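You operate a simulated robot arm through the tools that you are given. There is no shell and no other tool. Be economical: measure what you need, move in short steps, check, and stop when the job is done.

Carry out the task below with a simulated robot arm. There is one attempt and no reset: what you move stays moved.

## Task
Put two scoops of ice and the red cup in the deep white tray and shut the ice box.
Fine: cup upright, no ice dropped; scoop back; the trays stay where they are. Set down upright: red cup.

Only the result counts: the job must be done as asked and must still hold three seconds after the hand-in. Knocking over, shifting, dropping, spilling or breaking anything else fails it.

## Robot
A 7-joint arm with a fingered hand on a trunk, on a base that drives. Base frame: it is fixed to the floor where the robot stands at the start and does not move with it; the origin is under the middle of the robot, x ahead of it, y to its left, z up; the surface under the hand at the start is at about z = 0.8. Units: m, degrees, N and s.
Its first joint turns from -166.0 to 166.0 degrees. Places, roughly: ice box lid [0.8, 0.2, 0.9]; inside of the deep white tray [0.6, -0.2, 0.8]. Payload 3.7 kg.
The tool frame sits at the grasp point between the pads (the TCP): z along the fingers, y along the line on which they close. The tips reach 0.025 m beyond it. The gripper opens to 0.088 m. The gripper's body begins 0.029 m behind the TCP. The gripper is a hand of 5 fingers: y runs from the thumb to the fingers, the wrist lies at [-0.013, -0.106, -0.174] in the tool frame, and closing takes about 1.5 s.
Orientation is told as [roll, pitch, yaw] about the base's x, y, z axes, in that order, counted from this pose: with the fingers straight down and the wrist toward the robot, the tool's x, y and z point along [0, 1, 0], [1, 0, 0] and [0, 0, -1] of the base frame.

## Interface
- The arm moves only by the tool send_rows. Its argument "commands" is text: rows parted by semicolons, each of 7 numbers parted by spaces: the turn, a rotation vector about the base's x, y, z in units of 90 degrees (1.0 is 90 degrees), then the shift along the base's x, y, z in units of 250 mm (1.0 is 250 mm), then the closure, from 0 (fully open) to 1 (shut). In form: rx ry rz tx ty tz claw; .... A call has 1 to 10 rows; each row is the pose to reach, as a shift and turn from the pose commanded when the call began. A call with a number of a shift or a turn outside -1 to 1 is refused whole. Each row takes 0.2 s and may step no farther than 0.05 m and 8.6 degrees from the row before; otherwise, or with a gripper value out of range, the whole call is refused. Where a pose cannot be reached the arm comes as near as it can. A force on the tool above 50 N (or 10 N above the force at the start of the call, whichever is more), or a blocked arm, ends the call early, and 0.2 s more pass. Each finger travels about 0.108 m/s and halts on what it meets, pressing with about 25 N; the grip force reading is that of the motor and also rises with nothing between the fingers. The clock runs only during rows and for 0.2 s after the last one: add rows that repeat a pose to give the fingers time. The reply holds the time, the measured pose of the TCP, the force on the tool along the base axes, the opening and the grip force, in the units named above and with some noise, with the torque about the TCP (base axes, N m) and any sound that the robot's microphone picked up.
- Cameras (640 x 400 px; columns grow to the right, rows downward): "scene" is now at [0.1876, 0.21, 1.3175]; the picture's right is [-0.31, -0.95, 0.00], its down [-0.34, 0.11, -0.94] and it looks along [0.89, -0.29, -0.35] (base axes); focal length 214 px, centre (320, 200). "wrist" rides on the gripper at [0.059, -0.079, -0.105] in the tool frame; the picture's right is [-0.73, 0.32, -0.61], its down [-0.62, -0.68, 0.38] and it looks along [-0.29, 0.66, 0.70] (tool axes); focal length 234 px, centre (320, 200). There is no depth. A picture from a camera that has moved, and an enlarged one, comes with that camera's place and axes in the base frame and with its lens. The place of the scene camera against the robot may be out by one fixed shift of up to 0.018 m in any direction.
- grab_frame(camera): a new picture of that camera. It takes no simulated time.
- steer(legs): drives the robot by 1 to 6 legs, each [ahead, left, turn to the left] in m, m and degrees, along the robot's own axes; the way and the turn of a leg run together, so that a leg with both is an arc; at most 1.5 m and 180 degrees a leg. The arm and the cameras ride along, it lands a little off, and it stops where it bumps. It gives what a move gives.
- preshape(shape): the hand has 5 fingers and takes this shape, open, in about a second: jaw (thumb against the fingers, like two jaws); tri (thumb and two fingers); tip (a fingertip pinch); poke (one finger out to press); point (the index stretched); flat (the hand flat); cup (the hand cupped); fist (a fist). The gripper value then closes the fingers along that shape, each until it touches; the sizes above hold for jaw. It gives what a move gives, with no picture.
- aim_head(pan, tilt): turns the head with the scene camera to pan (to the left, within 120 degrees either way) and tilt (down, from -29 to 69), counted from straight ahead of the robot. It gives what a move gives.
- enlarge(camera, box): a new picture of the part [left, top, right, bottom] of that camera's present view, enlarged. It takes no simulated time.
- finish_job(): hands the job in; it is judged then, once.

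Work in short steps. Places have to be worked out from the pictures, the camera data and where the tool is seen: move nearer, look again, correct. Check each grasp and each placing, and mend what went wrong. You have 120 turns and 82 pictures in all, those below and enlarged ones among them. Open the gripper and draw the arm clear of the work before you hand the job in, unless the task says otherwise; then end with one line.

The tools are called after "Request:" by a JSON object that holds its "api" and its "payload". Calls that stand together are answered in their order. send_rows: Moves the arm, as the interface text tells. Its arguments: {"type":"object","properties":{"commands":{"type":"string"}},"required":["commands"]} The other tools are called the same way: preshape (shape) gives the hand a shape; steer (legs) drives the base; aim_head (pan, tilt) turns the head that bears the scene camera; grab_frame (camera) takes a picture; enlarge (camera, box) takes an enlarged picture of a part of a camera's view; finish_job () hands the job in.

At the start:

```text
t: 0.0
position: [0.5926, 0.0794, 1.3104]
tcp_rot: [0.1, 0.0, 0.0]
contact_force: [-0.1, 0.0, 1.6]
torque: [0.0, 0.02, -0.03]
gripper_width: 0.0877
grasp_force: 0.0
shape: jaw
robot x, y, heading: [-0.0015, 0.0033, 0.2]
head pan, tilt: [-18.0, 20.6]
```

scene: 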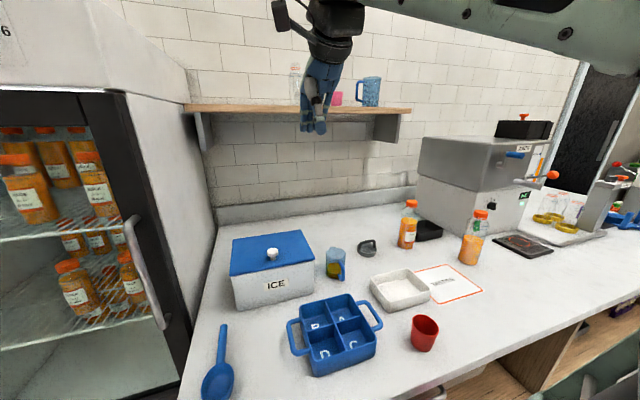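
wrist: 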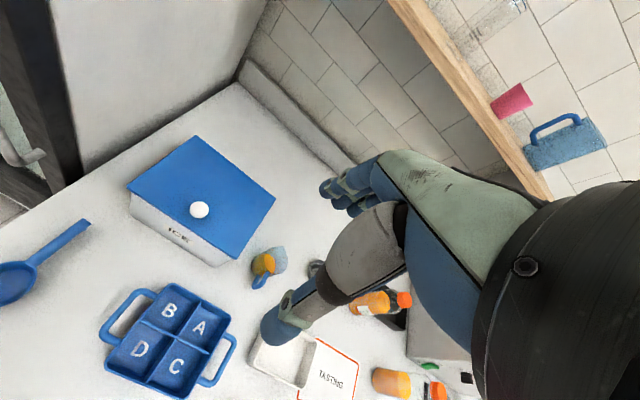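

I'll look closer at the work area first: ice box, scoop, tray and cup.

Request:
{"api": "enlarge", "payload": {"camera": "scene", "box": [180, 210, 500, 400]}}

Request:
{"api": "aim_head", "payload": {"pan": 5, "tilt": 45}}

Request:
{"api": "grab_frame", "payload": {"camera": "scene"}}

```text
2.00 times, centred on (340, 305) of scene
camera zoom: at [0.1876, 0.21, 1.3175], right [-0.31, -0.95, 0.0], down [-0.34, 0.11, -0.94], along [0.89, -0.29, -0.35], focal length 429 px, centre (280, -10)
```

zoom: 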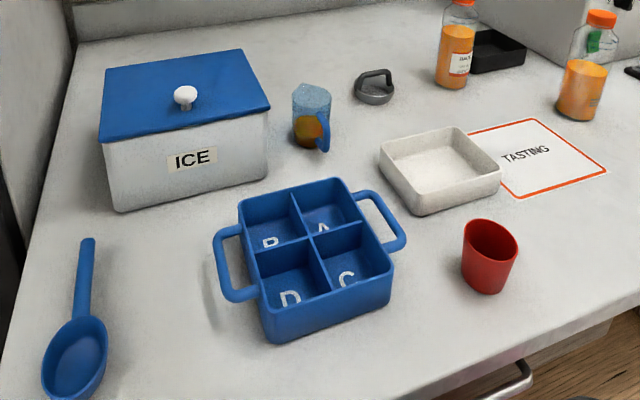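

```text
t: 0.9
position: [0.5921, 0.0789, 1.3114]
tcp_rot: [0.0, 0.1, 0.0]
contact_force: [-0.1, 0.3, 0.1]
torque: [0.04, 0.01, 0.01]
gripper_width: 0.0876
grasp_force: 0.0
shape: jaw
robot x, y, heading: [-0.0012, 0.0009, 0.1]
head pan, tilt: [5.0, 45.0]
```

```text
78 pictures are left
camera scene: at [0.1802, 0.2458, 1.2799], right [0.09, -1.0, 0.0], down [-0.7, -0.06, -0.71], along [0.7, 0.06, -0.71], focal length 214 px, centre (320, 200)
```

scene: 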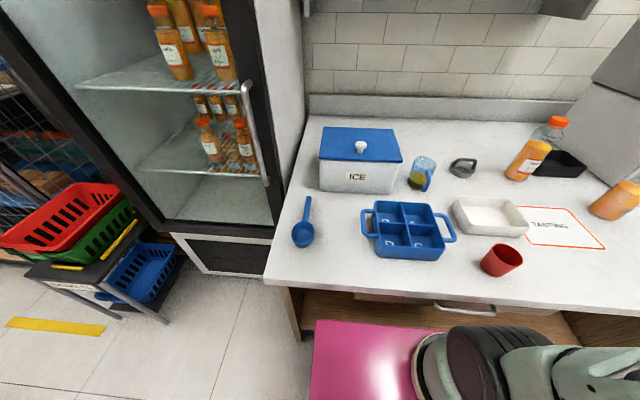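

The knob seems to be toward the front of the lid, so the lid may be hinged. I'll look closer before touching it.

Request:
{"api": "enlarge", "payload": {"camera": "scene", "box": [280, 110, 480, 260]}}

Request:
{"api": "enlarge", "payload": {"camera": "wrist", "box": [80, 110, 320, 290]}}

```text
2.67 times, centred on (380, 185) of scene
camera zoom: at [0.1802, 0.2458, 1.2799], right [0.09, -1.0, 0.0], down [-0.7, -0.06, -0.71], along [0.7, 0.06, -0.71], focal length 572 px, centre (160, 240)
```

zoom: 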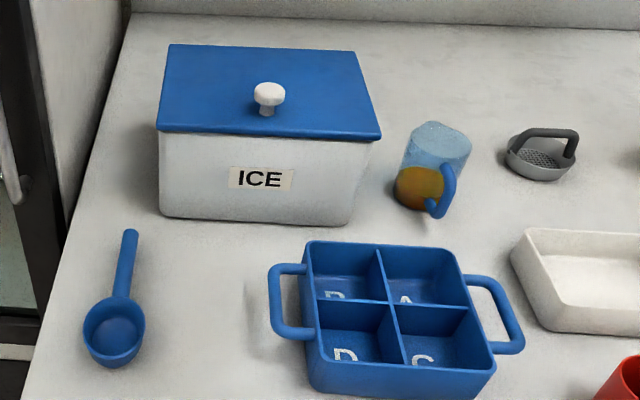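

```text
2.22 times, centred on (200, 200) of wrist
camera zoom: at [0.5154, 0.1376, 1.4146], right [0.32, -0.73, 0.61], down [-0.68, -0.62, -0.38], along [0.66, -0.29, -0.7], focal length 520 px, centre (587, 200)
```

zoom: 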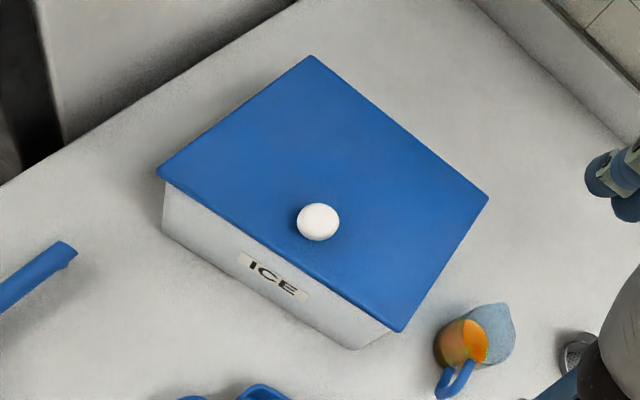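

The knob sits near the lid's front, which suggests a rear hinge. I'll turn the hand 90° so it pinches along y and bring it above the knob, estimated at about [0.725, 0.17, 0.955].

Request:
{"api": "send_rows", "payload": {"commands": "0 0 .09 .04 .036 -.04 0;0 0 .18 .08 .072 -.08 0;0 0 .27 .12 .108 -.12 0;0 0 .36 .16 .144 -.16 0;0 0 .45 .2 .18 -.2 0;0 0 .54 .24 .216 -.24 0;0 0 .63 .28 .252 -.28 0;0 0 .72 .32 .288 -.32 0;0 0 .81 .36 .324 -.36 0;0 0 .9 .4 .36 -.4 0"}}

Request:
{"api": "send_rows", "payload": {"commands": "0 0 .05 .06 .005 -.16 0;0 0 .1 .12 .01 -.32 0;0 0 .1 .12 .01 -.48 0;0 0 .1 .12 .01 -.56 0;0 0 .1 .12 .01 -.56 0"}}

Request:
{"api": "grab_frame", "payload": {"camera": "wrist"}}

Request:
{"api": "grab_frame", "payload": {"camera": "scene"}}

```text
t: 3.1
position: [0.6925, 0.1696, 1.2098]
tcp_rot: [0.0, -0.1, 81.1]
contact_force: [-0.5, -0.6, 0.3]
torque: [0.0, -0.05, 0.01]
gripper_width: 0.0877
grasp_force: 0.1
shape: jaw
robot x, y, heading: [-0.0007, -0.0006, -0.2]
head pan, tilt: [5.0, 45.0]
```

```text
t: 4.3
position: [0.7237, 0.1702, 1.0694]
tcp_rot: [0.0, 0.1, 90.0]
contact_force: [-0.6, -0.7, 0.0]
torque: [0.02, 0.03, 0.0]
gripper_width: 0.0874
grasp_force: 0.0
shape: jaw
robot x, y, heading: [0.0011, -0.0013, 0.1]
head pan, tilt: [5.0, 45.0]
```

```text
75 pictures are left
camera wrist: at [0.6666, 0.091, 1.174], right [0.73, 0.32, 0.61], down [0.62, -0.68, -0.38], along [0.29, 0.66, -0.7], focal length 234 px, centre (320, 200)
```

wrist: 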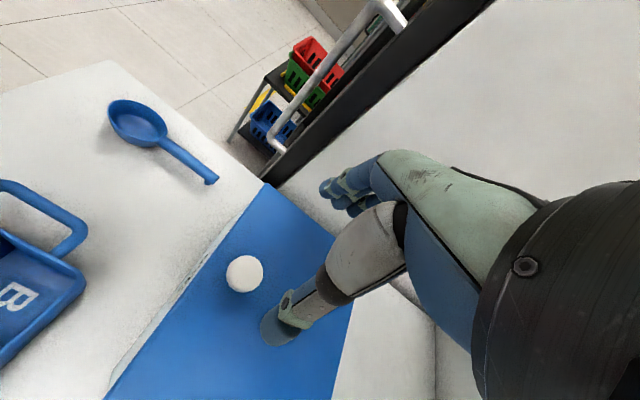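

```text
74 pictures are left
camera scene: at [0.1802, 0.2459, 1.2799], right [0.09, -1.0, 0.0], down [-0.7, -0.06, -0.71], along [0.7, 0.06, -0.71], focal length 214 px, centre (320, 200)
```

scene: 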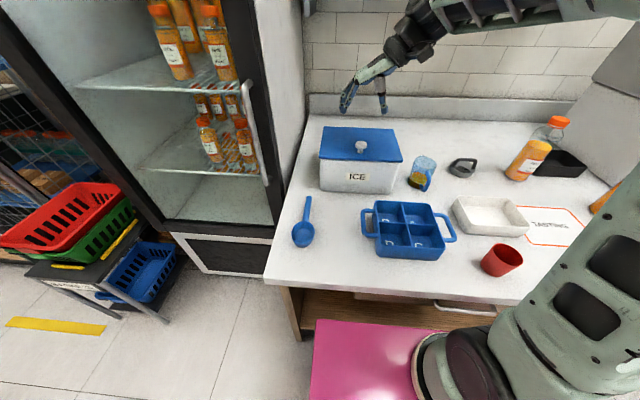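

The knob triangulates to about [0.720, 0.166, 0.955], which agrees with before. I'll descend around it and check.

Request:
{"api": "send_rows", "payload": {"commands": "0 0 0 -.012 -.01 -.15 0;0 0 0 -.012 -.018 -.3 0;0 0 0 -.012 -.018 -.38 0;0 0 0 -.012 -.018 -.41 0;0 0 0 -.012 -.018 -.43 0"}}

Request:
{"api": "grab_frame", "payload": {"camera": "wrist"}}

Request:
{"api": "enlarge", "payload": {"camera": "scene", "box": [300, 80, 460, 200]}}

```text
t: 5.5
position: [0.72, 0.1649, 0.9634]
tcp_rot: [0.1, 0.0, 90.0]
contact_force: [-0.3, 0.1, 3.9]
torque: [0.15, -0.02, 0.03]
gripper_width: 0.0876
grasp_force: 0.1
shape: jaw
robot x, y, heading: [0.0002, 0.0003, 0.1]
head pan, tilt: [5.0, 45.0]
```

```text
73 pictures are left
camera wrist: at [0.662, 0.0866, 1.0673], right [0.73, 0.32, 0.61], down [0.62, -0.68, -0.38], along [0.29, 0.66, -0.7], focal length 234 px, centre (320, 200)
```

wrist: 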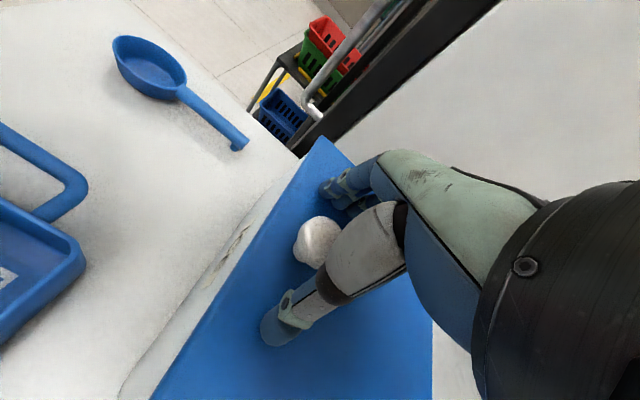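

```text
3.33 times, centred on (380, 140) of scene
camera zoom: at [0.1801, 0.2458, 1.2799], right [0.09, -1.0, 0.0], down [-0.7, -0.06, -0.71], along [0.7, 0.06, -0.71], focal length 715 px, centre (120, 400)
```

zoom: 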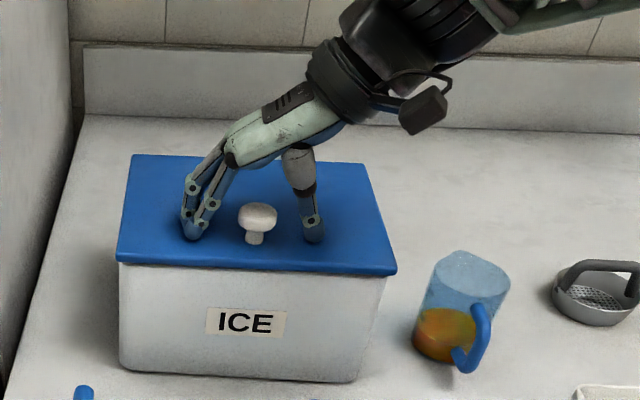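

The knob is centred between thumb and fingers and the tips are touching the lid (3.9 N). I'll raise 4 mm and close.

Request:
{"api": "send_rows", "payload": {"commands": "0 0 0 0 0 .016 0;0 0 0 0 0.004 .016 .3;0 0 0 0 0.004 .016 .6;0 0 0 0 0.004 .016 1;0 0 0 0 0.004 .016 1;0 0 0 0 0.004 .016 1;0 0 0 0 0.004 .016 1;0 0 0 0 0.004 .016 1"}}

Request:
{"api": "grab_frame", "payload": {"camera": "wrist"}}

```text
t: 7.3
position: [0.7196, 0.167, 0.9668]
tcp_rot: [0.0, 0.0, 90.0]
contact_force: [4.1, -5.2, -0.9]
torque: [0.18, -0.14, -0.02]
gripper_width: 0.0184
grasp_force: 24.8
shape: jaw
robot x, y, heading: [0.0007, -0.0037, 0.0]
head pan, tilt: [5.0, 45.0]
```

```text
71 pictures are left
camera wrist: at [0.6623, 0.0878, 1.071], right [0.73, 0.32, 0.61], down [0.62, -0.68, -0.38], along [0.29, 0.66, -0.7], focal length 234 px, centre (320, 200)
```

wrist: 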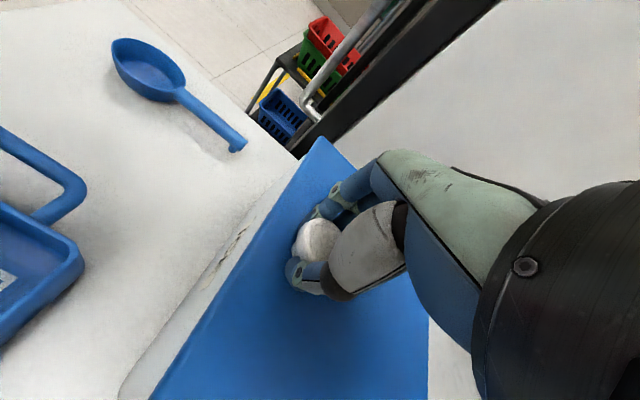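

The fingers hold the knob with an 18 mm gap. I'll lift 3 cm and see how the lid moves.

Request:
{"api": "send_rows", "payload": {"commands": "0 0 0 0 0 .03 1;0 0 0 0.005 0 .06 1;0 0 0 0.01 0 .09 1;0 0 0 0.015 0 .12 1;0 0 0 0.015 0 .12 1"}}

Request:
{"api": "enlarge", "payload": {"camera": "scene", "box": [300, 80, 460, 200]}}

```text
t: 8.5
position: [0.7251, 0.1671, 0.9964]
tcp_rot: [0.0, 0.0, 89.9]
contact_force: [13.7, -13.4, -6.5]
torque: [0.13, -0.13, 0.01]
gripper_width: 0.0184
grasp_force: 25.2
shape: jaw
robot x, y, heading: [0.0005, -0.0039, -0.1]
head pan, tilt: [5.0, 45.0]
```

```text
3.33 times, centred on (380, 140) of scene
camera zoom: at [0.181, 0.2454, 1.2798], right [0.09, -1.0, 0.0], down [-0.7, -0.06, -0.71], along [0.7, 0.06, -0.71], focal length 715 px, centre (120, 400)
```

zoom: 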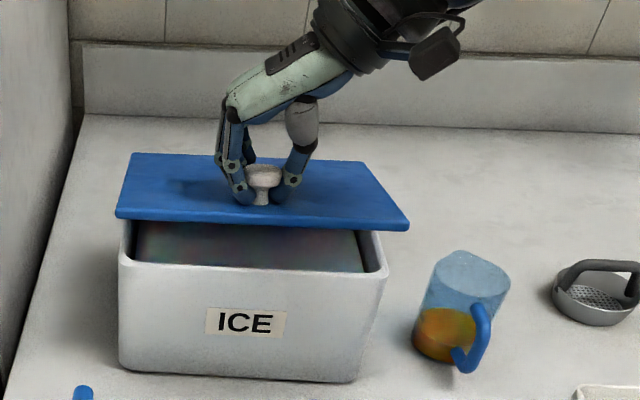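

The lid is hinged at the back and ice is inside. I'll follow the hinge arc (centre about x=0.875, z=0.925), letting the knob pivot in the pinch.

Request:
{"api": "send_rows", "payload": {"commands": "0 .03 0 .04 0 .02 1;0 .06 0 .081 0 .082 1;0 .08 0 .117 0 .125 1;0 .1 0 .154 0 .168 1;0 .12 0 .196 0 .205 1;0 .14 0 .238 0 .24 1;0 .14 0 .238 0 .24 1"}}

Request:
{"api": "enlarge", "payload": {"camera": "scene", "box": [300, 50, 460, 200]}}

```text
t: 10.1
position: [0.7832, 0.1687, 1.0577]
tcp_rot: [12.6, -0.1, 90.0]
contact_force: [-7.2, -14.1, 8.5]
torque: [-0.09, 0.11, 0.06]
gripper_width: 0.0197
grasp_force: 24.8
shape: jaw
robot x, y, heading: [-0.0018, -0.0007, -0.0]
head pan, tilt: [5.0, 45.0]
```

```text
2.67 times, centred on (380, 125) of scene
camera zoom: at [0.1798, 0.2452, 1.2801], right [0.09, -1.0, 0.0], down [-0.7, -0.06, -0.71], along [0.7, 0.06, -0.71], focal length 572 px, centre (160, 400)
```

zoom: 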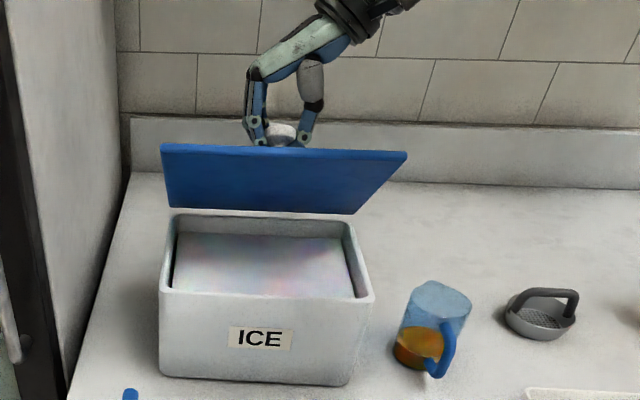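

Opening works well (≈40°). Continuing the arc to about 80°.

Request:
{"api": "send_rows", "payload": {"commands": "0 0 0 .049 0 .03 1;0 0 0 .098 0 .055 1;0 0 0 .15 0 .075 1;0 0 0 .204 0 .092 1;0 0.02 0 .26 0 .104 1;0 0.04 0 .314 0 .112 1;0 0.06 0 .37 0 .114 1;0 .08 0 .424 0 .112 1;0 .08 0 .424 0 .112 1"}}

Request:
{"api": "enlarge", "payload": {"camera": "scene", "box": [300, 30, 460, 200]}}

```text
t: 12.1
position: [0.8897, 0.1672, 1.0837]
tcp_rot: [20.0, 0.0, 90.0]
contact_force: [0.8, -9.7, -8.5]
torque: [0.05, -0.09, -0.07]
gripper_width: 0.0143
grasp_force: 24.8
shape: jaw
robot x, y, heading: [0.0013, -0.0011, 0.3]
head pan, tilt: [5.0, 45.0]
```

```text
2.35 times, centred on (380, 115) of scene
camera zoom: at [0.1804, 0.2456, 1.2799], right [0.09, -1.0, 0.0], down [-0.7, -0.06, -0.71], along [0.7, 0.06, -0.71], focal length 505 px, centre (179, 400)
```

zoom: 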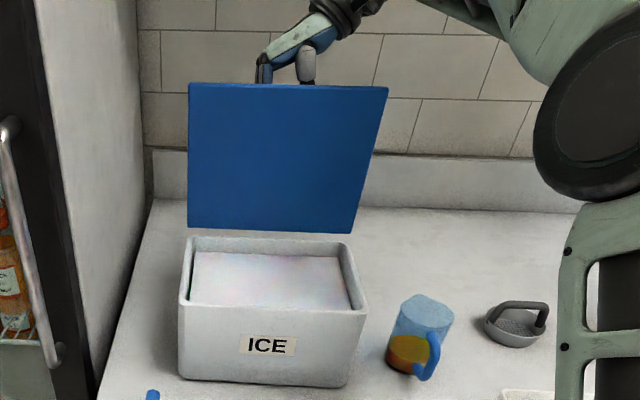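

Nearly vertical. I'll continue to about 100° so it tips past vertical and find the stop.

Request:
{"api": "send_rows", "payload": {"commands": "0 0 0 .055 0 -.008 1;0 0 0 .11 0 -.02 1;0 0 0 .165 0 -.038 1;0 0 0 .216 0 -.06 1;0 0 0 .216 0 -.06 1"}}

Request:
{"api": "enlarge", "payload": {"camera": "scene", "box": [300, 30, 460, 200]}}

```text
t: 13.3
position: [0.9405, 0.1693, 1.0713]
tcp_rot: [19.7, -0.1, 90.3]
contact_force: [-46.8, -11.7, 3.1]
torque: [0.06, 0.15, 0.04]
gripper_width: 0.0146
grasp_force: 24.9
shape: jaw
robot x, y, heading: [-0.0031, -0.0009, 0.3]
head pan, tilt: [5.0, 45.0]
```

```text
2.35 times, centred on (380, 115) of scene
camera zoom: at [0.1777, 0.2453, 1.2803], right [0.09, -1.0, 0.0], down [-0.7, -0.06, -0.71], along [0.71, 0.06, -0.71], focal length 505 px, centre (179, 400)
```

zoom: 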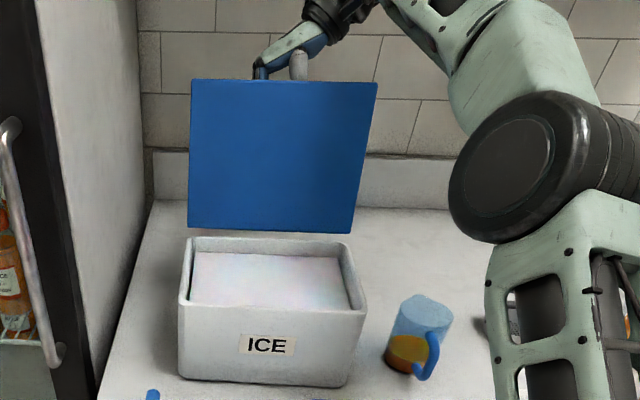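

A −47 N x-force shows the lid is at its stop, past vertical. I'll relax 8 mm, then open the fingers and rise.

Request:
{"api": "send_rows", "payload": {"commands": "0 0 0 -.03 0 .005 1;0 0 0 -.03 0 .005 .8;0 0 0 -.03 0 .005 .4;0 0 0 -.03 0 .005 0;0 0 0 -.03 0 .005 0;0 0 0 -.03 0 .005 0;0 0 0 -.03 0 .005 0"}}

Request:
{"api": "enlarge", "payload": {"camera": "scene", "box": [300, 30, 460, 200]}}

```text
t: 14.9
position: [0.9373, 0.1701, 1.0699]
tcp_rot: [19.8, 0.0, 90.1]
contact_force: [-0.1, 0.9, -0.2]
torque: [-0.02, -0.04, 0.0]
gripper_width: 0.0879
grasp_force: 0.2
shape: jaw
robot x, y, heading: [-0.0003, -0.0003, -0.1]
head pan, tilt: [5.0, 45.0]
```

```text
2.35 times, centred on (380, 115) of scene
camera zoom: at [0.1802, 0.2459, 1.2799], right [0.09, -1.0, 0.0], down [-0.7, -0.06, -0.71], along [0.7, 0.06, -0.71], focal length 505 px, centre (179, 400)
```

zoom: 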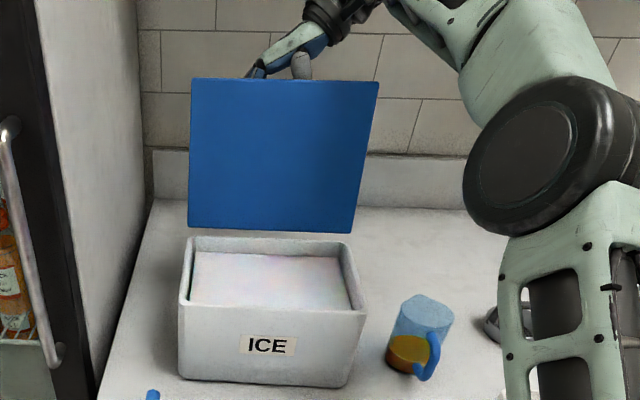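

Lid stays open on its own. I'll rise clear behind the knob, come back over the box top, then head toward the scoop.

Request:
{"api": "send_rows", "payload": {"commands": "0 0 0 .04 0 .12 0;0 0 0 .06 0 .28 0;0 0 0 .06 0 .44 0;0 0 0 0 0 .58 0;0 0 0 -.12 .02 .7 0;0 -.05 0 -.3 .06 .72 0;0 -.1 0 -.48 .12 .72 0;0 -.15 0 -.66 .2 .72 0;0 -.2 0 -.84 .28 .68 0;0 -.22 0 -1 .36 .62 0"}}

Request:
{"api": "send_rows", "payload": {"commands": "0 0 0 -.1 .04 -.12 0;0 0 0 -.2 .08 -.26 0;0 0 0 -.26 .1 -.4 0;0 0 0 -.26 .1 -.56 0;0 0 0 -.26 .1 -.72 0;0 0 0 -.26 .1 -.8 0"}}

Request:
{"api": "grab_frame", "payload": {"camera": "wrist"}}

Request:
{"api": "grab_frame", "payload": {"camera": "scene"}}

```text
refused: row 9 steps farther than a row can; nothing moved
```

```text
t: 15.4
position: [0.9049, 0.1762, 1.0376]
tcp_rot: [18.7, -0.4, 89.2]
contact_force: [8.8, -7.3, 18.3]
torque: [-0.07, -0.33, -0.28]
gripper_width: 0.088
grasp_force: 0.1
shape: jaw
robot x, y, heading: [-0.0011, 0.0016, 0.2]
head pan, tilt: [5.0, 45.0]
stopped in row 2: the force on the tool passed its limit at 82 N (the readings are from after the stop); the commanded pose is now the measured one
```

```text
65 pictures are left
camera wrist: at [0.8829, 0.0967, 1.1549], right [0.89, 0.31, 0.34], down [0.46, -0.68, -0.57], along [0.06, 0.66, -0.75], focal length 234 px, centre (320, 200)
```

wrist: 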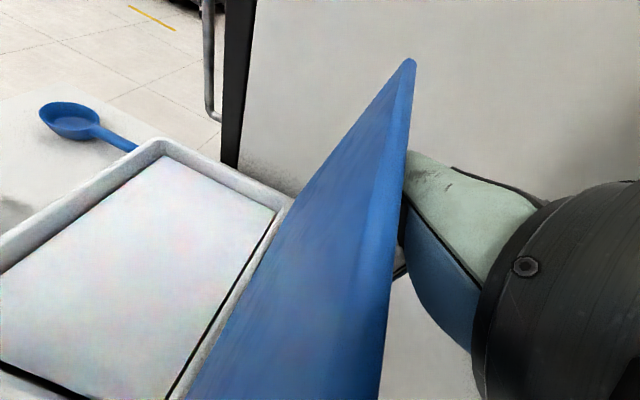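

```text
64 pictures are left
camera scene: at [0.1801, 0.2451, 1.28], right [0.09, -1.0, 0.0], down [-0.7, -0.06, -0.71], along [0.7, 0.06, -0.71], focal length 214 px, centre (320, 200)
```

scene: 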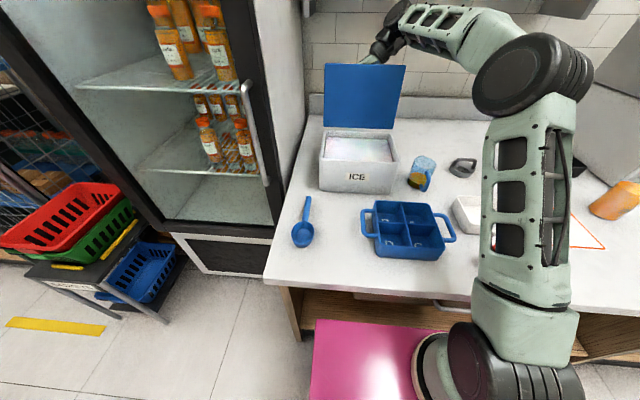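

My chained call ran after the first was refused and the hand bumped the lid; the box hasn't visibly moved. I'll back off to +x slightly and check the lid.

Request:
{"api": "send_rows", "payload": {"commands": "0 0 0 .04 -.02 .04 0;0 0 0 .09 -.024 .09 0;0 0 0 .12 -.024 .13 0"}}

Request:
{"api": "enlarge", "payload": {"camera": "scene", "box": [300, 30, 460, 200]}}

```text
t: 16.2
position: [0.9324, 0.172, 1.0676]
tcp_rot: [19.0, -0.3, 89.6]
contact_force: [0.0, -0.5, 0.4]
torque: [-0.03, 0.01, -0.05]
gripper_width: 0.0878
grasp_force: 0.0
shape: jaw
robot x, y, heading: [0.001, 0.0066, -0.0]
head pan, tilt: [5.0, 45.0]
```

```text
2.35 times, centred on (380, 115) of scene
camera zoom: at [0.1804, 0.2457, 1.2799], right [0.09, -1.0, 0.0], down [-0.7, -0.06, -0.71], along [0.7, 0.06, -0.71], focal length 505 px, centre (179, 400)
```

zoom: 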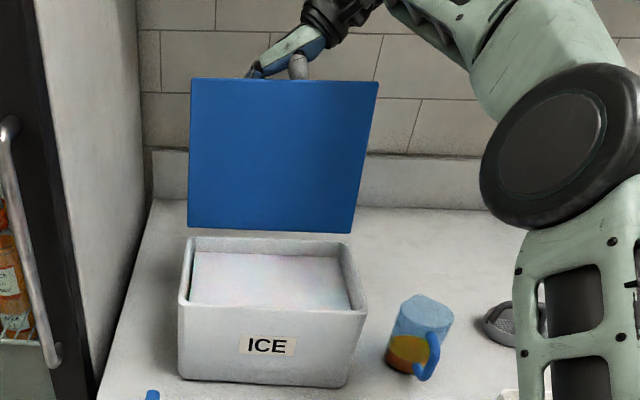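

The lid is back at its open rest and the box is unchanged. Now rise straight up clear of the lid.

Request:
{"api": "send_rows", "payload": {"commands": "0 0 0 .04 0 .1 0;0 0 0 .06 0 .24 0;0 0 0 .06 0 .4 0;0 0 0 .06 0 .56 0;0 0 0 -.02 .02 .7 0;0 -.05 0 -.18 .06 .76 0;0 -.1 0 -.36 .1 .78 0;0 -.14 0 -.54 .16 .78 0;0 -.18 0 -.72 .22 .78 0;0 -.21 0 -.9 .26 .76 0"}}

Request:
{"api": "grab_frame", "payload": {"camera": "scene"}}

```text
t: 18.4
position: [0.7076, 0.2361, 1.2564]
tcp_rot: [0.2, -0.5, 89.5]
contact_force: [1.2, -0.8, -1.1]
torque: [0.05, 0.04, 0.01]
gripper_width: 0.0882
grasp_force: 0.0
shape: jaw
out of reach, approached as far as the arm can: row 2, 3, 4, 5, 6, 7
robot x, y, heading: [-0.0003, -0.0004, 0.1]
head pan, tilt: [5.0, 45.0]
```

```text
62 pictures are left
camera scene: at [0.1812, 0.2455, 1.2798], right [0.09, -1.0, 0.0], down [-0.7, -0.06, -0.71], along [0.7, 0.06, -0.71], focal length 214 px, centre (320, 200)
```

scene: 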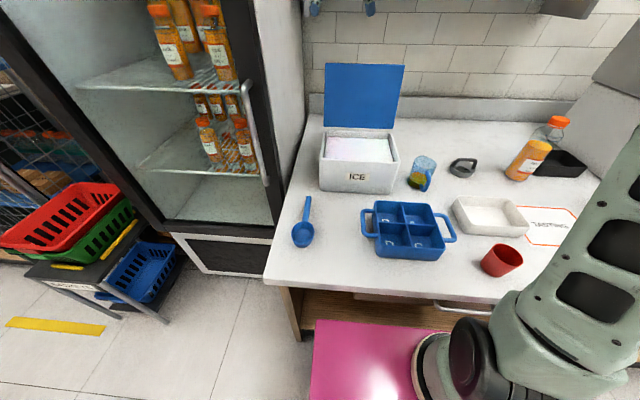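

Everything intact and the lid stays open. Now moving above the scoop handle for a closer look.

Request:
{"api": "send_rows", "payload": {"commands": "0 0 0 -.06 .04 -.12 0;0 0 0 -.12 .08 -.24 0;0 0 0 -.18 .12 -.36 0;0 0 0 -.24 .16 -.48 0;0 0 0 -.3 .2 -.6 0;0 0 0 -.35 .22 -.72 0;0 0 0 -.35 .22 -.84 0;0 0 0 -.35 .22 -.96 0;0 0 0 -.35 .22 -.98 0"}}

Request:
{"api": "grab_frame", "payload": {"camera": "wrist"}}

Request:
{"api": "enlarge", "payload": {"camera": "scene", "box": [260, 130, 420, 270]}}

```text
t: 20.4
position: [0.6211, 0.2915, 1.0133]
tcp_rot: [0.1, -0.5, 89.6]
contact_force: [0.1, 0.9, -0.3]
torque: [0.01, 0.01, 0.02]
gripper_width: 0.088
grasp_force: 0.1
shape: jaw
robot x, y, heading: [0.0002, 0.0014, 0.1]
head pan, tilt: [5.0, 45.0]
```

```text
61 pictures are left
camera wrist: at [0.5624, 0.2121, 1.1167], right [0.73, 0.31, 0.61], down [0.62, -0.68, -0.39], along [0.29, 0.66, -0.69], focal length 234 px, centre (320, 200)
```

wrist: 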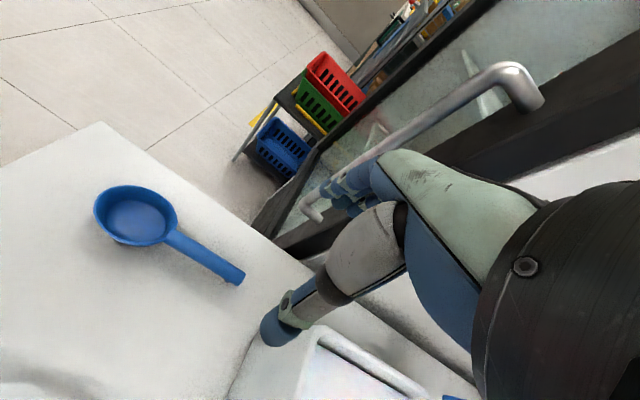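

```text
2.86 times, centred on (340, 200) of scene
camera zoom: at [0.1804, 0.2457, 1.2799], right [0.09, -1.0, 0.0], down [-0.7, -0.06, -0.71], along [0.7, 0.06, -0.71], focal length 613 px, centre (263, 200)
```

zoom: 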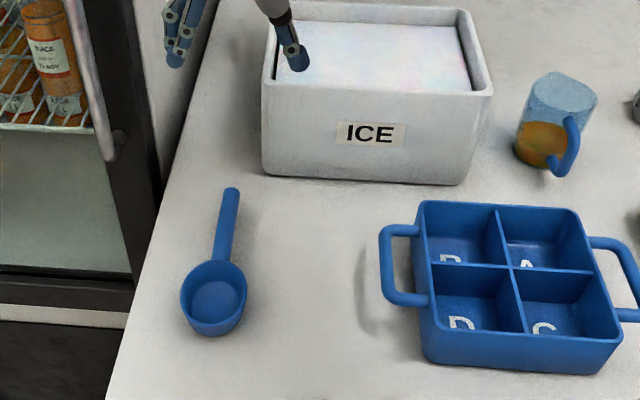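

Scoop handle lies raised along x from about x=0.543 to 0.632 at y≈0.301, z≈0.83. I'll descend around its outer part.

Request:
{"api": "send_rows", "payload": {"commands": "0 0 0 -.05 .038 -.16 0;0 0 .01 -.056 .038 -.32 0;0 0 .02 -.056 .038 -.48 0;0 0 .03 -.056 .038 -.6 0;0 0 .03 -.056 .038 -.67 0;0 0 .03 -.056 .038 -.71 0;0 0 .03 -.056 .038 -.71 0"}}

Request:
{"api": "grab_frame", "payload": {"camera": "wrist"}}

Request:
{"api": "enlarge", "payload": {"camera": "scene", "box": [260, 130, 420, 270]}}

```text
t: 22.0
position: [0.6069, 0.3015, 0.8356]
tcp_rot: [0.1, -0.4, 92.2]
contact_force: [0.5, -0.3, 0.2]
torque: [-0.01, -0.01, -0.01]
gripper_width: 0.088
grasp_force: 0.0
shape: jaw
robot x, y, heading: [0.0007, -0.0012, 0.1]
head pan, tilt: [5.0, 45.0]
```

```text
59 pictures are left
camera wrist: at [0.5522, 0.2191, 0.9395], right [0.71, 0.35, 0.61], down [0.65, -0.65, -0.39], along [0.26, 0.67, -0.69], focal length 234 px, centre (320, 200)
```

wrist: 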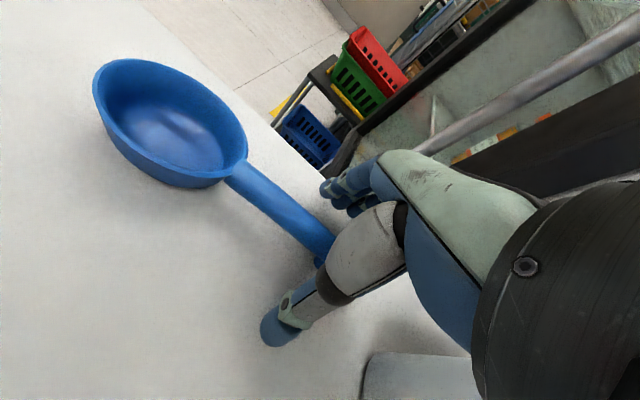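

```text
2.86 times, centred on (340, 200) of scene
camera zoom: at [0.1805, 0.2457, 1.2799], right [0.09, -1.0, 0.0], down [-0.7, -0.06, -0.71], along [0.7, 0.06, -0.71], focal length 613 px, centre (263, 200)
```

zoom: 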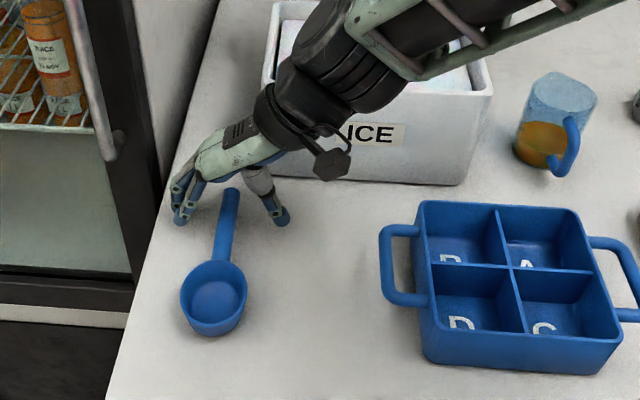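

The handle lies between thumb and fingers. Closing.

Request:
{"api": "send_rows", "payload": {"commands": "0 0 0 0 0 0 .4;0 0 0 0 0 0 .7;0 0 0 0 0 0 1;0 0 0 0 0 0 1;0 0 0 0 0 0 1;0 0 0 0 0 0 1;0 0 0 0 0 0 1"}}

Request:
{"api": "send_rows", "payload": {"commands": "0 0 0 0 0 .08 1;0 0 0 0 0 .2 1;0 0 0 0 0 .36 1;0 0 0 0 0 .52 1;0 0 0 0 0 .68 1;0 0 0 0 0 .68 1"}}

Request:
{"api": "grab_frame", "payload": {"camera": "wrist"}}

Request:
{"api": "grab_frame", "payload": {"camera": "scene"}}

```text
t: 23.6
position: [0.6062, 0.3015, 0.8363]
tcp_rot: [0.1, -0.5, 92.3]
contact_force: [-0.1, -0.2, 0.2]
torque: [-0.02, 0.0, 0.0]
gripper_width: 0.0078
grasp_force: 25.2
shape: jaw
robot x, y, heading: [0.0037, -0.0006, -0.1]
head pan, tilt: [5.0, 45.0]
```

```text
t: 25.0
position: [0.6057, 0.3013, 1.0071]
tcp_rot: [0.0, -0.5, 92.3]
contact_force: [-0.1, -0.1, -1.4]
torque: [-0.03, -0.01, 0.0]
gripper_width: 0.0066
grasp_force: 25.7
shape: jaw
robot x, y, heading: [0.0035, 0.0022, 0.2]
head pan, tilt: [5.0, 45.0]
```

```text
57 pictures are left
camera wrist: at [0.5524, 0.219, 1.1108], right [0.71, 0.35, 0.61], down [0.65, -0.65, -0.39], along [0.26, 0.67, -0.69], focal length 234 px, centre (320, 200)
```

wrist: 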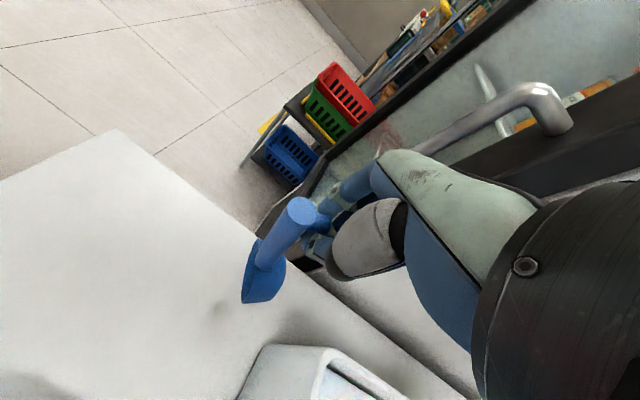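

```text
56 pictures are left
camera scene: at [0.1805, 0.2457, 1.2799], right [0.09, -1.0, 0.0], down [-0.7, -0.06, -0.71], along [0.7, 0.06, -0.71], focal length 214 px, centre (320, 200)
```

scene: 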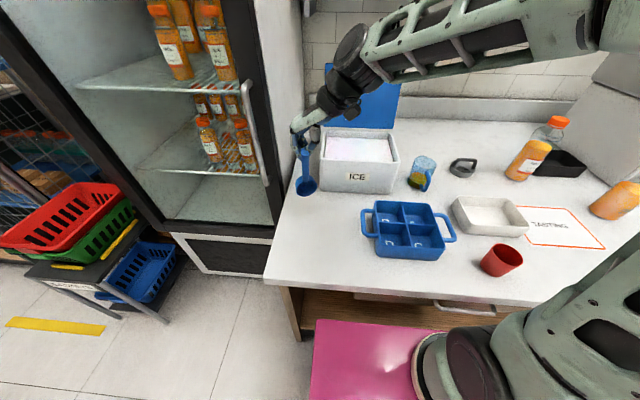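

The scoop pivoted bowl-down in the pinch. I'll look closely at how the fingers contact the handle.

Request:
{"api": "enlarge", "payload": {"camera": "wrist", "box": [220, 140, 420, 320]}}

Request:
{"api": "enlarge", "payload": {"camera": "scene", "box": [270, 80, 390, 210]}}

```text
2.22 times, centred on (320, 230) of wrist
camera zoom: at [0.5524, 0.219, 1.1108], right [0.71, 0.35, 0.61], down [0.65, -0.65, -0.39], along [0.26, 0.67, -0.69], focal length 520 px, centre (320, 133)
```

zoom: 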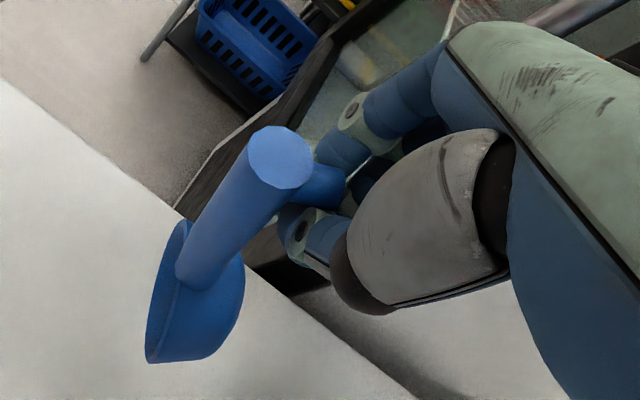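

```text
3.08 times, centred on (330, 145) of scene
camera zoom: at [0.1805, 0.2457, 1.2799], right [0.09, -1.0, 0.0], down [-0.7, -0.06, -0.71], along [0.7, 0.06, -0.71], focal length 660 px, centre (289, 369)
```

zoom: 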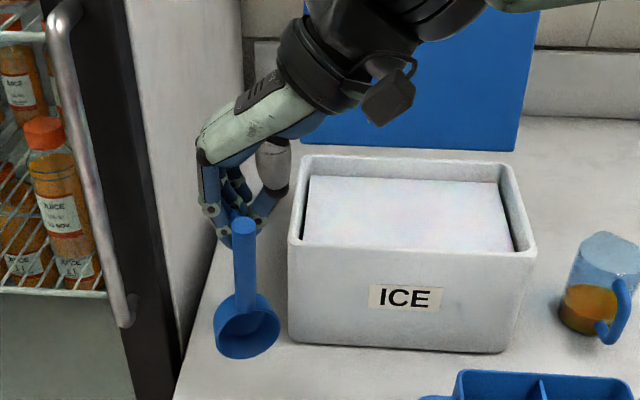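

The fingers caught a small hook at the handle's end, not the handle itself. I'll lay the scoop back by touching the bowl down nearer to me and swinging the hand forward and down, then regrasp mid-handle.

Request:
{"api": "send_rows", "payload": {"commands": "0 0 0 -.14 0 0 1;0 0 0 -.28 0 0 1;0 0 0 -.42 0 -.02 1;0 0 0 -.42 0 -.1 1;0 0 0 -.42 0 -.16 1;0 0 0 -.42 0 -.2 1;0 0 0 -.42 0 -.2 1"}}

Request:
{"api": "enlarge", "payload": {"camera": "scene", "box": [240, 120, 400, 280]}}

Request:
{"api": "enlarge", "payload": {"camera": "wrist", "box": [180, 120, 420, 340]}}

```text
t: 26.6
position: [0.5009, 0.3017, 0.9567]
tcp_rot: [0.0, -0.5, 92.1]
contact_force: [-1.0, 0.6, -0.9]
torque: [-0.02, 0.0, 0.01]
gripper_width: 0.0069
grasp_force: 25.0
shape: jaw
robot x, y, heading: [0.0015, -0.0009, -0.2]
head pan, tilt: [5.0, 45.0]
```

```text
2.50 times, centred on (320, 200) of scene
camera zoom: at [0.1804, 0.2457, 1.2799], right [0.09, -1.0, 0.0], down [-0.7, -0.06, -0.71], along [0.7, 0.06, -0.71], focal length 536 px, centre (320, 200)
```

zoom: 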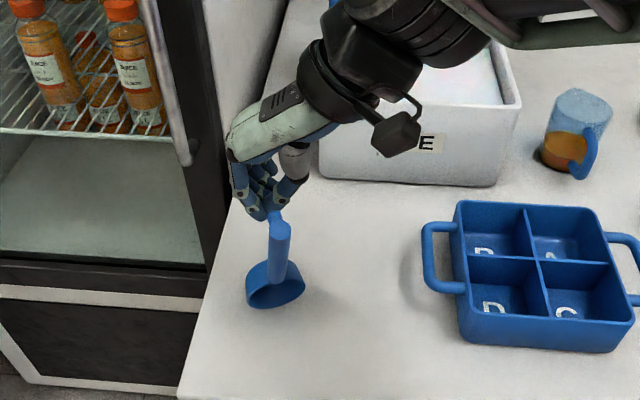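

```text
1.82 times, centred on (300, 230) of wrist
camera zoom: at [0.447, 0.2186, 1.0607], right [0.71, 0.35, 0.61], down [0.65, -0.65, -0.39], along [0.26, 0.67, -0.69], focal length 426 px, centre (356, 146)
```

zoom: 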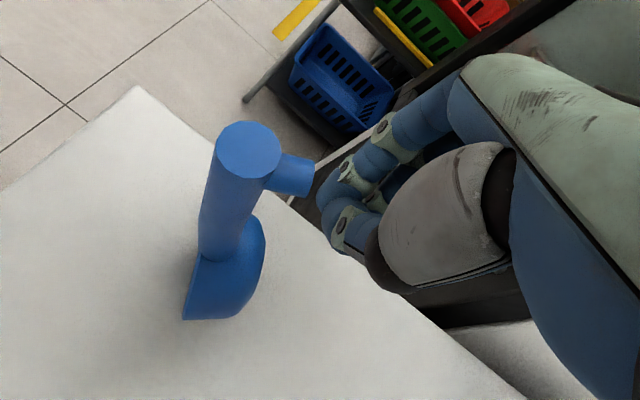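

The bowl is just above the table hanging from its hook. Now swing forward and down in an arc to lay it flat.

Request:
{"api": "send_rows", "payload": {"commands": "0 0 0 .0 0 -.04 1;0 0 0 .12 0 -.05 1;0 0 0 .24 0 -.08 1;0 0 0 .34 0 -.14 1;0 0 0 .42 0 -.22 1;0 0 0 .47 0 -.3 1;0 0 0 .49 0 -.38 1;0 0 0 .5 0 -.43 1"}}

Request:
{"api": "enlarge", "payload": {"camera": "scene", "box": [240, 120, 400, 280]}}

Request:
{"api": "enlarge", "payload": {"camera": "wrist", "box": [80, 50, 420, 340]}}

```text
t: 28.4
position: [0.6293, 0.3035, 0.8474]
tcp_rot: [0.1, -0.5, 92.2]
contact_force: [0.4, 0.6, 0.2]
torque: [0.02, -0.02, 0.01]
gripper_width: 0.0065
grasp_force: 25.3
shape: jaw
robot x, y, heading: [0.0036, -0.0042, 0.1]
head pan, tilt: [5.0, 45.0]
```

```text
2.50 times, centred on (320, 200) of scene
camera zoom: at [0.1804, 0.2457, 1.2799], right [0.09, -1.0, 0.0], down [-0.7, -0.06, -0.71], along [0.7, 0.06, -0.71], focal length 536 px, centre (320, 200)
```

zoom: 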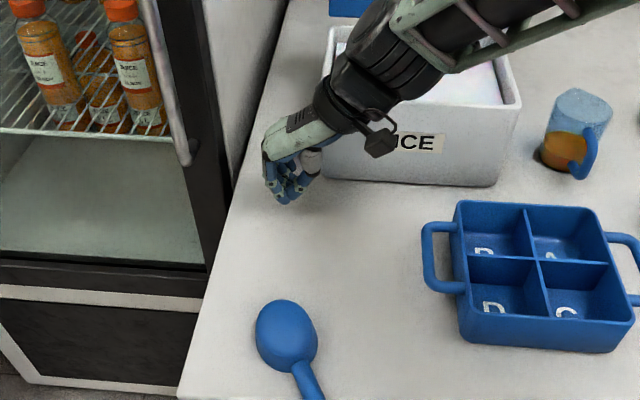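

```text
1.38 times, centred on (250, 195) of wrist
camera zoom: at [0.575, 0.2202, 0.951], right [0.71, 0.35, 0.61], down [0.65, -0.65, -0.39], along [0.26, 0.67, -0.69], focal length 323 px, centre (417, 207)
```

zoom: 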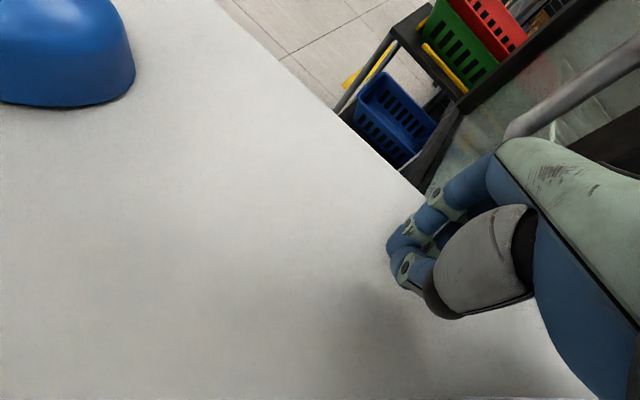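

The scoop slipped free and tipped over the other way, upside down with the handle toward me. I'll lift the hand away and look.

Request:
{"api": "send_rows", "payload": {"commands": "0 0 0 0 0 .16 1;0 0 0 0 -.04 .34 .5;0 0 0 0 -.08 .52 0;0 0 0 0 -.1 .7 0;0 0 0 0 -.1 .86 0;0 0 0 0 -.1 .86 0"}}

Request:
{"api": "aim_head", "payload": {"pan": 5, "tilt": 60}}

Request:
{"api": "enlarge", "payload": {"camera": "scene", "box": [220, 80, 460, 280]}}

```text
t: 29.8
position: [0.6274, 0.2772, 1.0637]
tcp_rot: [0.1, -0.5, 92.2]
contact_force: [0.9, 0.0, -0.6]
torque: [0.01, 0.0, 0.0]
gripper_width: 0.0877
grasp_force: 0.0
shape: jaw
robot x, y, heading: [0.0006, 0.0001, 0.1]
head pan, tilt: [5.0, 45.0]
```

```text
t: 30.6
position: [0.6276, 0.2768, 1.0638]
tcp_rot: [0.1, -0.5, 92.3]
contact_force: [0.6, 0.1, 0.2]
torque: [0.03, 0.01, 0.0]
gripper_width: 0.0875
grasp_force: 0.1
shape: jaw
robot x, y, heading: [-0.0025, -0.0006, -0.1]
head pan, tilt: [5.0, 60.0]
```

```text
2.00 times, centred on (340, 180) of scene
camera zoom: at [0.1659, 0.2444, 1.2604], right [0.09, -1.0, 0.0], down [-0.86, -0.08, -0.5], along [0.5, 0.04, -0.87], focal length 429 px, centre (280, 240)
```

zoom: 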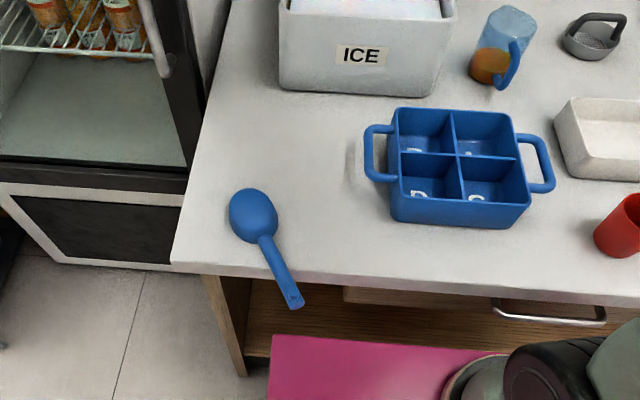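

The scoop lies upside down with its handle overhanging the front edge. I'll grip the handle in line with the fingers (like a spoon, thumb below) and then roll the wrist 180°. First I'll back the robot off for room.

Request:
{"api": "steer", "payload": {"legs": [[-0.35, 0, 0]]}}

Request:
{"api": "aim_head", "payload": {"pan": 0, "tilt": 40}}

Request:
{"api": "grab_frame", "payload": {"camera": "scene"}}

```text
t: 32.9
position: [0.2745, 0.2775, 1.0631]
tcp_rot: [0.1, -0.5, 92.3]
contact_force: [-0.8, -0.9, 0.5]
torque: [-0.01, -0.04, 0.02]
gripper_width: 0.0879
grasp_force: 0.0
shape: jaw
robot x, y, heading: [-0.3508, 0.0043, -0.1]
head pan, tilt: [5.0, 60.0]
```

```text
t: 33.7
position: [0.2749, 0.2773, 1.0645]
tcp_rot: [0.1, -0.5, 92.3]
contact_force: [0.0, -0.3, 0.1]
torque: [0.02, -0.03, 0.01]
gripper_width: 0.0876
grasp_force: 0.1
shape: jaw
robot x, y, heading: [-0.3511, -0.0026, -0.0]
head pan, tilt: [0.0, 40.0]
```

```text
48 pictures are left
camera scene: at [-0.1688, 0.2388, 1.2871], right [0.0, -1.0, 0.0], down [-0.64, 0.0, -0.77], along [0.77, 0.0, -0.64], focal length 214 px, centre (320, 200)
```

scene: 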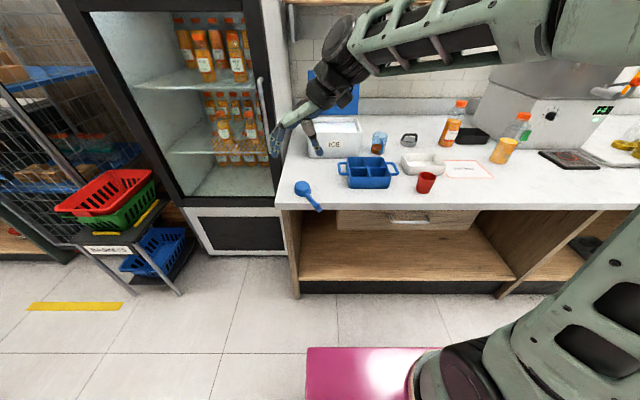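

Now pitch the hand up to point forward, in free space.

Request:
{"api": "send_rows", "payload": {"commands": "0 -.09 0 0 0 0 0;0 -.18 0 0 0 0 0;0 -.27 0 0 0 0 0;0 -.36 0 0 0 0 0;0 -.45 0 0 0 0 0;0 -.54 0 0 0 0 0;0 -.63 0 0 0 0 0;0 -.72 0 0 0 0 0;0 -.81 0 0 0 0 0;0 -.9 0 0 0 0 0"}}

Request:
{"api": "send_rows", "payload": {"commands": ".09 -.09 0 0 0 0 0;.18 -.09 0 0 0 0 0;.27 -.09 0 0 0 0 0;.36 -.09 0 0 0 0 0;.45 -.09 0 0 0 0 0;.54 -.09 0 0 0 0 0;.63 -.09 0 0 0 0 0;.72 -.09 0 0 0 0 0;.81 -.09 0 0 0 0 0;.9 -.09 0 0 0 0 0"}}

```text
t: 35.9
position: [0.2755, 0.2773, 1.0645]
tcp_rot: [-80.9, 2.2, 90.9]
contact_force: [0.0, -0.2, 0.1]
torque: [0.04, -0.02, 0.01]
gripper_width: 0.0878
grasp_force: 0.0
shape: jaw
robot x, y, heading: [-0.3537, -0.0021, 0.2]
head pan, tilt: [0.0, 40.0]
```

```text
refused: row 1 steps farther than a row can; nothing moved
```

Hand now points forward. Rolling palm-up (+90° about x).

Request:
{"api": "send_rows", "payload": {"commands": ".09 0 0 0 0 0 0;.18 0 0 0 0 0 0;.27 0 0 0 0 0 0;.36 0 0 0 0 0 0;.45 0 0 0 0 0 0;.54 0 0 0 0 0 0;.63 0 0 0 0 0 0;.72 0 0 0 0 0 0;.81 0 0 0 0 0 0;.9 0 0 0 0 0 0"}}

Request:
{"api": "grab_frame", "payload": {"camera": "scene"}}

```text
t: 38.1
position: [0.2746, 0.2778, 1.0639]
tcp_rot: [-85.1, -78.9, 94.4]
contact_force: [1.1, 0.5, -0.7]
torque: [0.01, -0.04, 0.02]
gripper_width: 0.0878
grasp_force: 0.0
shape: jaw
robot x, y, heading: [-0.3539, 0.0029, 0.0]
head pan, tilt: [0.0, 40.0]
```

```text
47 pictures are left
camera scene: at [-0.1689, 0.2387, 1.2871], right [0.0, -1.0, 0.0], down [-0.64, 0.0, -0.77], along [0.77, 0.0, -0.64], focal length 214 px, centre (320, 200)
```

scene: 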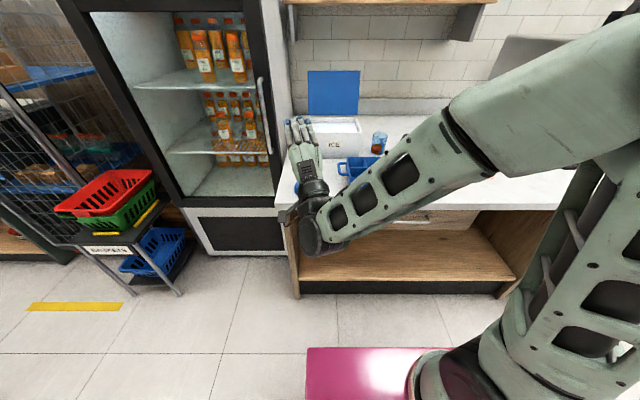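

The palm-over-thumb forward pose is reachable. I'll lower to handle height beside the handle end, turning ~18° left to align with it, then compare in a zoomed view.

Request:
{"api": "send_rows", "payload": {"commands": ".02 0 .03 -.06 -.04 -.1 0;.04 0 .06 -.12 -.08 -.2 0;.06 0 .09 -.18 -.12 -.3 0;.08 0 .12 -.24 -.16 -.4 0;.1 0 .15 -.3 -.2 -.5 0;.12 0 .18 -.34 -.24 -.6 0;.12 0 .2 -.34 -.28 -.7 0;.12 0 .2 -.34 -.3 -.8 0;.12 0 .2 -.34 -.3 -.9 0;.12 0 .2 -.34 -.3 -.9 0"}}

Request:
{"api": "aim_head", "payload": {"pan": 0, "tilt": 42}}

Request:
{"api": "enlarge", "payload": {"camera": "scene", "box": [260, 130, 420, 270]}}

Request:
{"api": "grab_frame", "payload": {"camera": "wrist"}}

```text
t: 40.3
position: [0.2378, 0.2661, 0.799]
tcp_rot: [-158.3, -87.3, -174.7]
contact_force: [-1.1, 0.1, -0.5]
torque: [0.0, 0.02, -0.01]
gripper_width: 0.0877
grasp_force: 0.0
shape: jaw
out of reach, approached as far as the arm can: row 2, 3, 4, 5, 6, 7, 8, 9, 10
robot x, y, heading: [-0.3534, 0.0001, 0.3]
head pan, tilt: [0.0, 40.0]
```

```text
t: 40.9
position: [0.2378, 0.2654, 0.7984]
tcp_rot: [-158.0, -87.4, -175.0]
contact_force: [-0.6, -0.3, -0.2]
torque: [0.01, 0.01, 0.01]
gripper_width: 0.0877
grasp_force: 0.1
shape: jaw
robot x, y, heading: [-0.352, -0.0029, -0.1]
head pan, tilt: [0.0, 42.0]
```

```text
2.86 times, centred on (340, 200) of scene
camera zoom: at [-0.1702, 0.2388, 1.2842], right [0.0, -1.0, 0.0], down [-0.67, 0.0, -0.74], along [0.74, 0.0, -0.67], focal length 613 px, centre (263, 200)
```

zoom: 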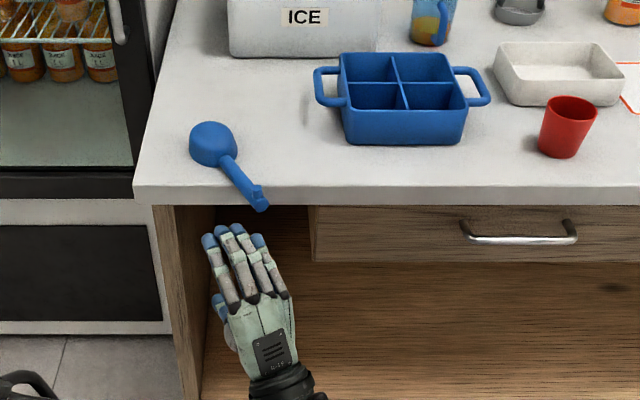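

```text
45 pictures are left
camera wrist: at [0.1226, 0.2706, 0.7139], right [-0.23, -0.92, 0.31], down [0.66, -0.38, -0.65], along [0.72, 0.05, 0.69], focal length 234 px, centre (320, 200)
```

wrist: 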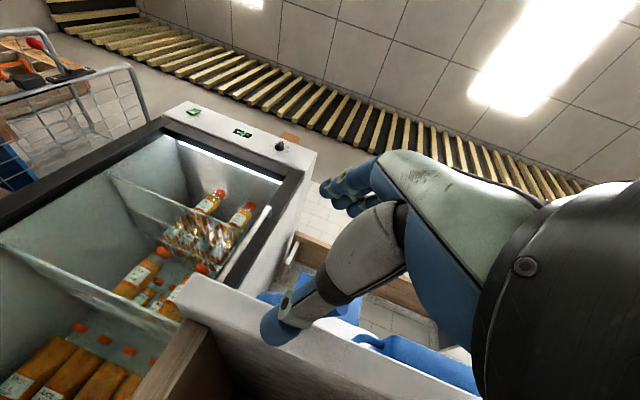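

The hook at the handle's end would foul the fingers in this roll; a sideways pinch (hook in the pinch plane) suits better. I'll roll another 90° about the finger axis while rising a bit, and see if that's reachable.

Request:
{"api": "send_rows", "payload": {"commands": ".08 .04 0 0 0 .05 0;.16 .08 0 0 0 .1 0;.24 .12 0 0 0 .15 0;.32 .16 0 0 0 .2 0;.4 .2 0 0 0 .25 0;.48 .24 0 0 0 .3 0;.56 .28 0 0 0 .3 0;.64 .32 0 0 0 .3 0;.72 .36 0 0 0 .3 0;.8 .4 0 0 0 .3 0"}}

Request:
{"api": "grab_frame", "payload": {"camera": "scene"}}

```text
t: 43.1
position: [0.2384, 0.2664, 0.8787]
tcp_rot: [91.0, -10.5, -65.8]
contact_force: [0.1, -0.7, -0.1]
torque: [0.01, 0.01, -0.01]
gripper_width: 0.0881
grasp_force: 0.0
shape: jaw
robot x, y, heading: [-0.3511, -0.0054, 0.1]
head pan, tilt: [0.0, 42.0]
```

```text
44 pictures are left
camera scene: at [-0.1703, 0.2388, 1.2842], right [0.0, -1.0, 0.0], down [-0.67, 0.0, -0.74], along [0.74, 0.0, -0.67], focal length 214 px, centre (320, 200)
```

scene: 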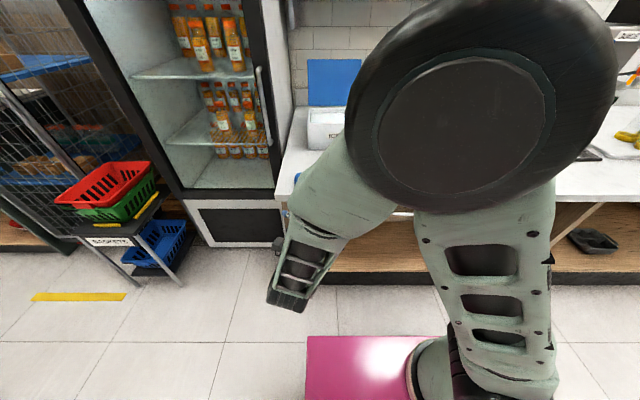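

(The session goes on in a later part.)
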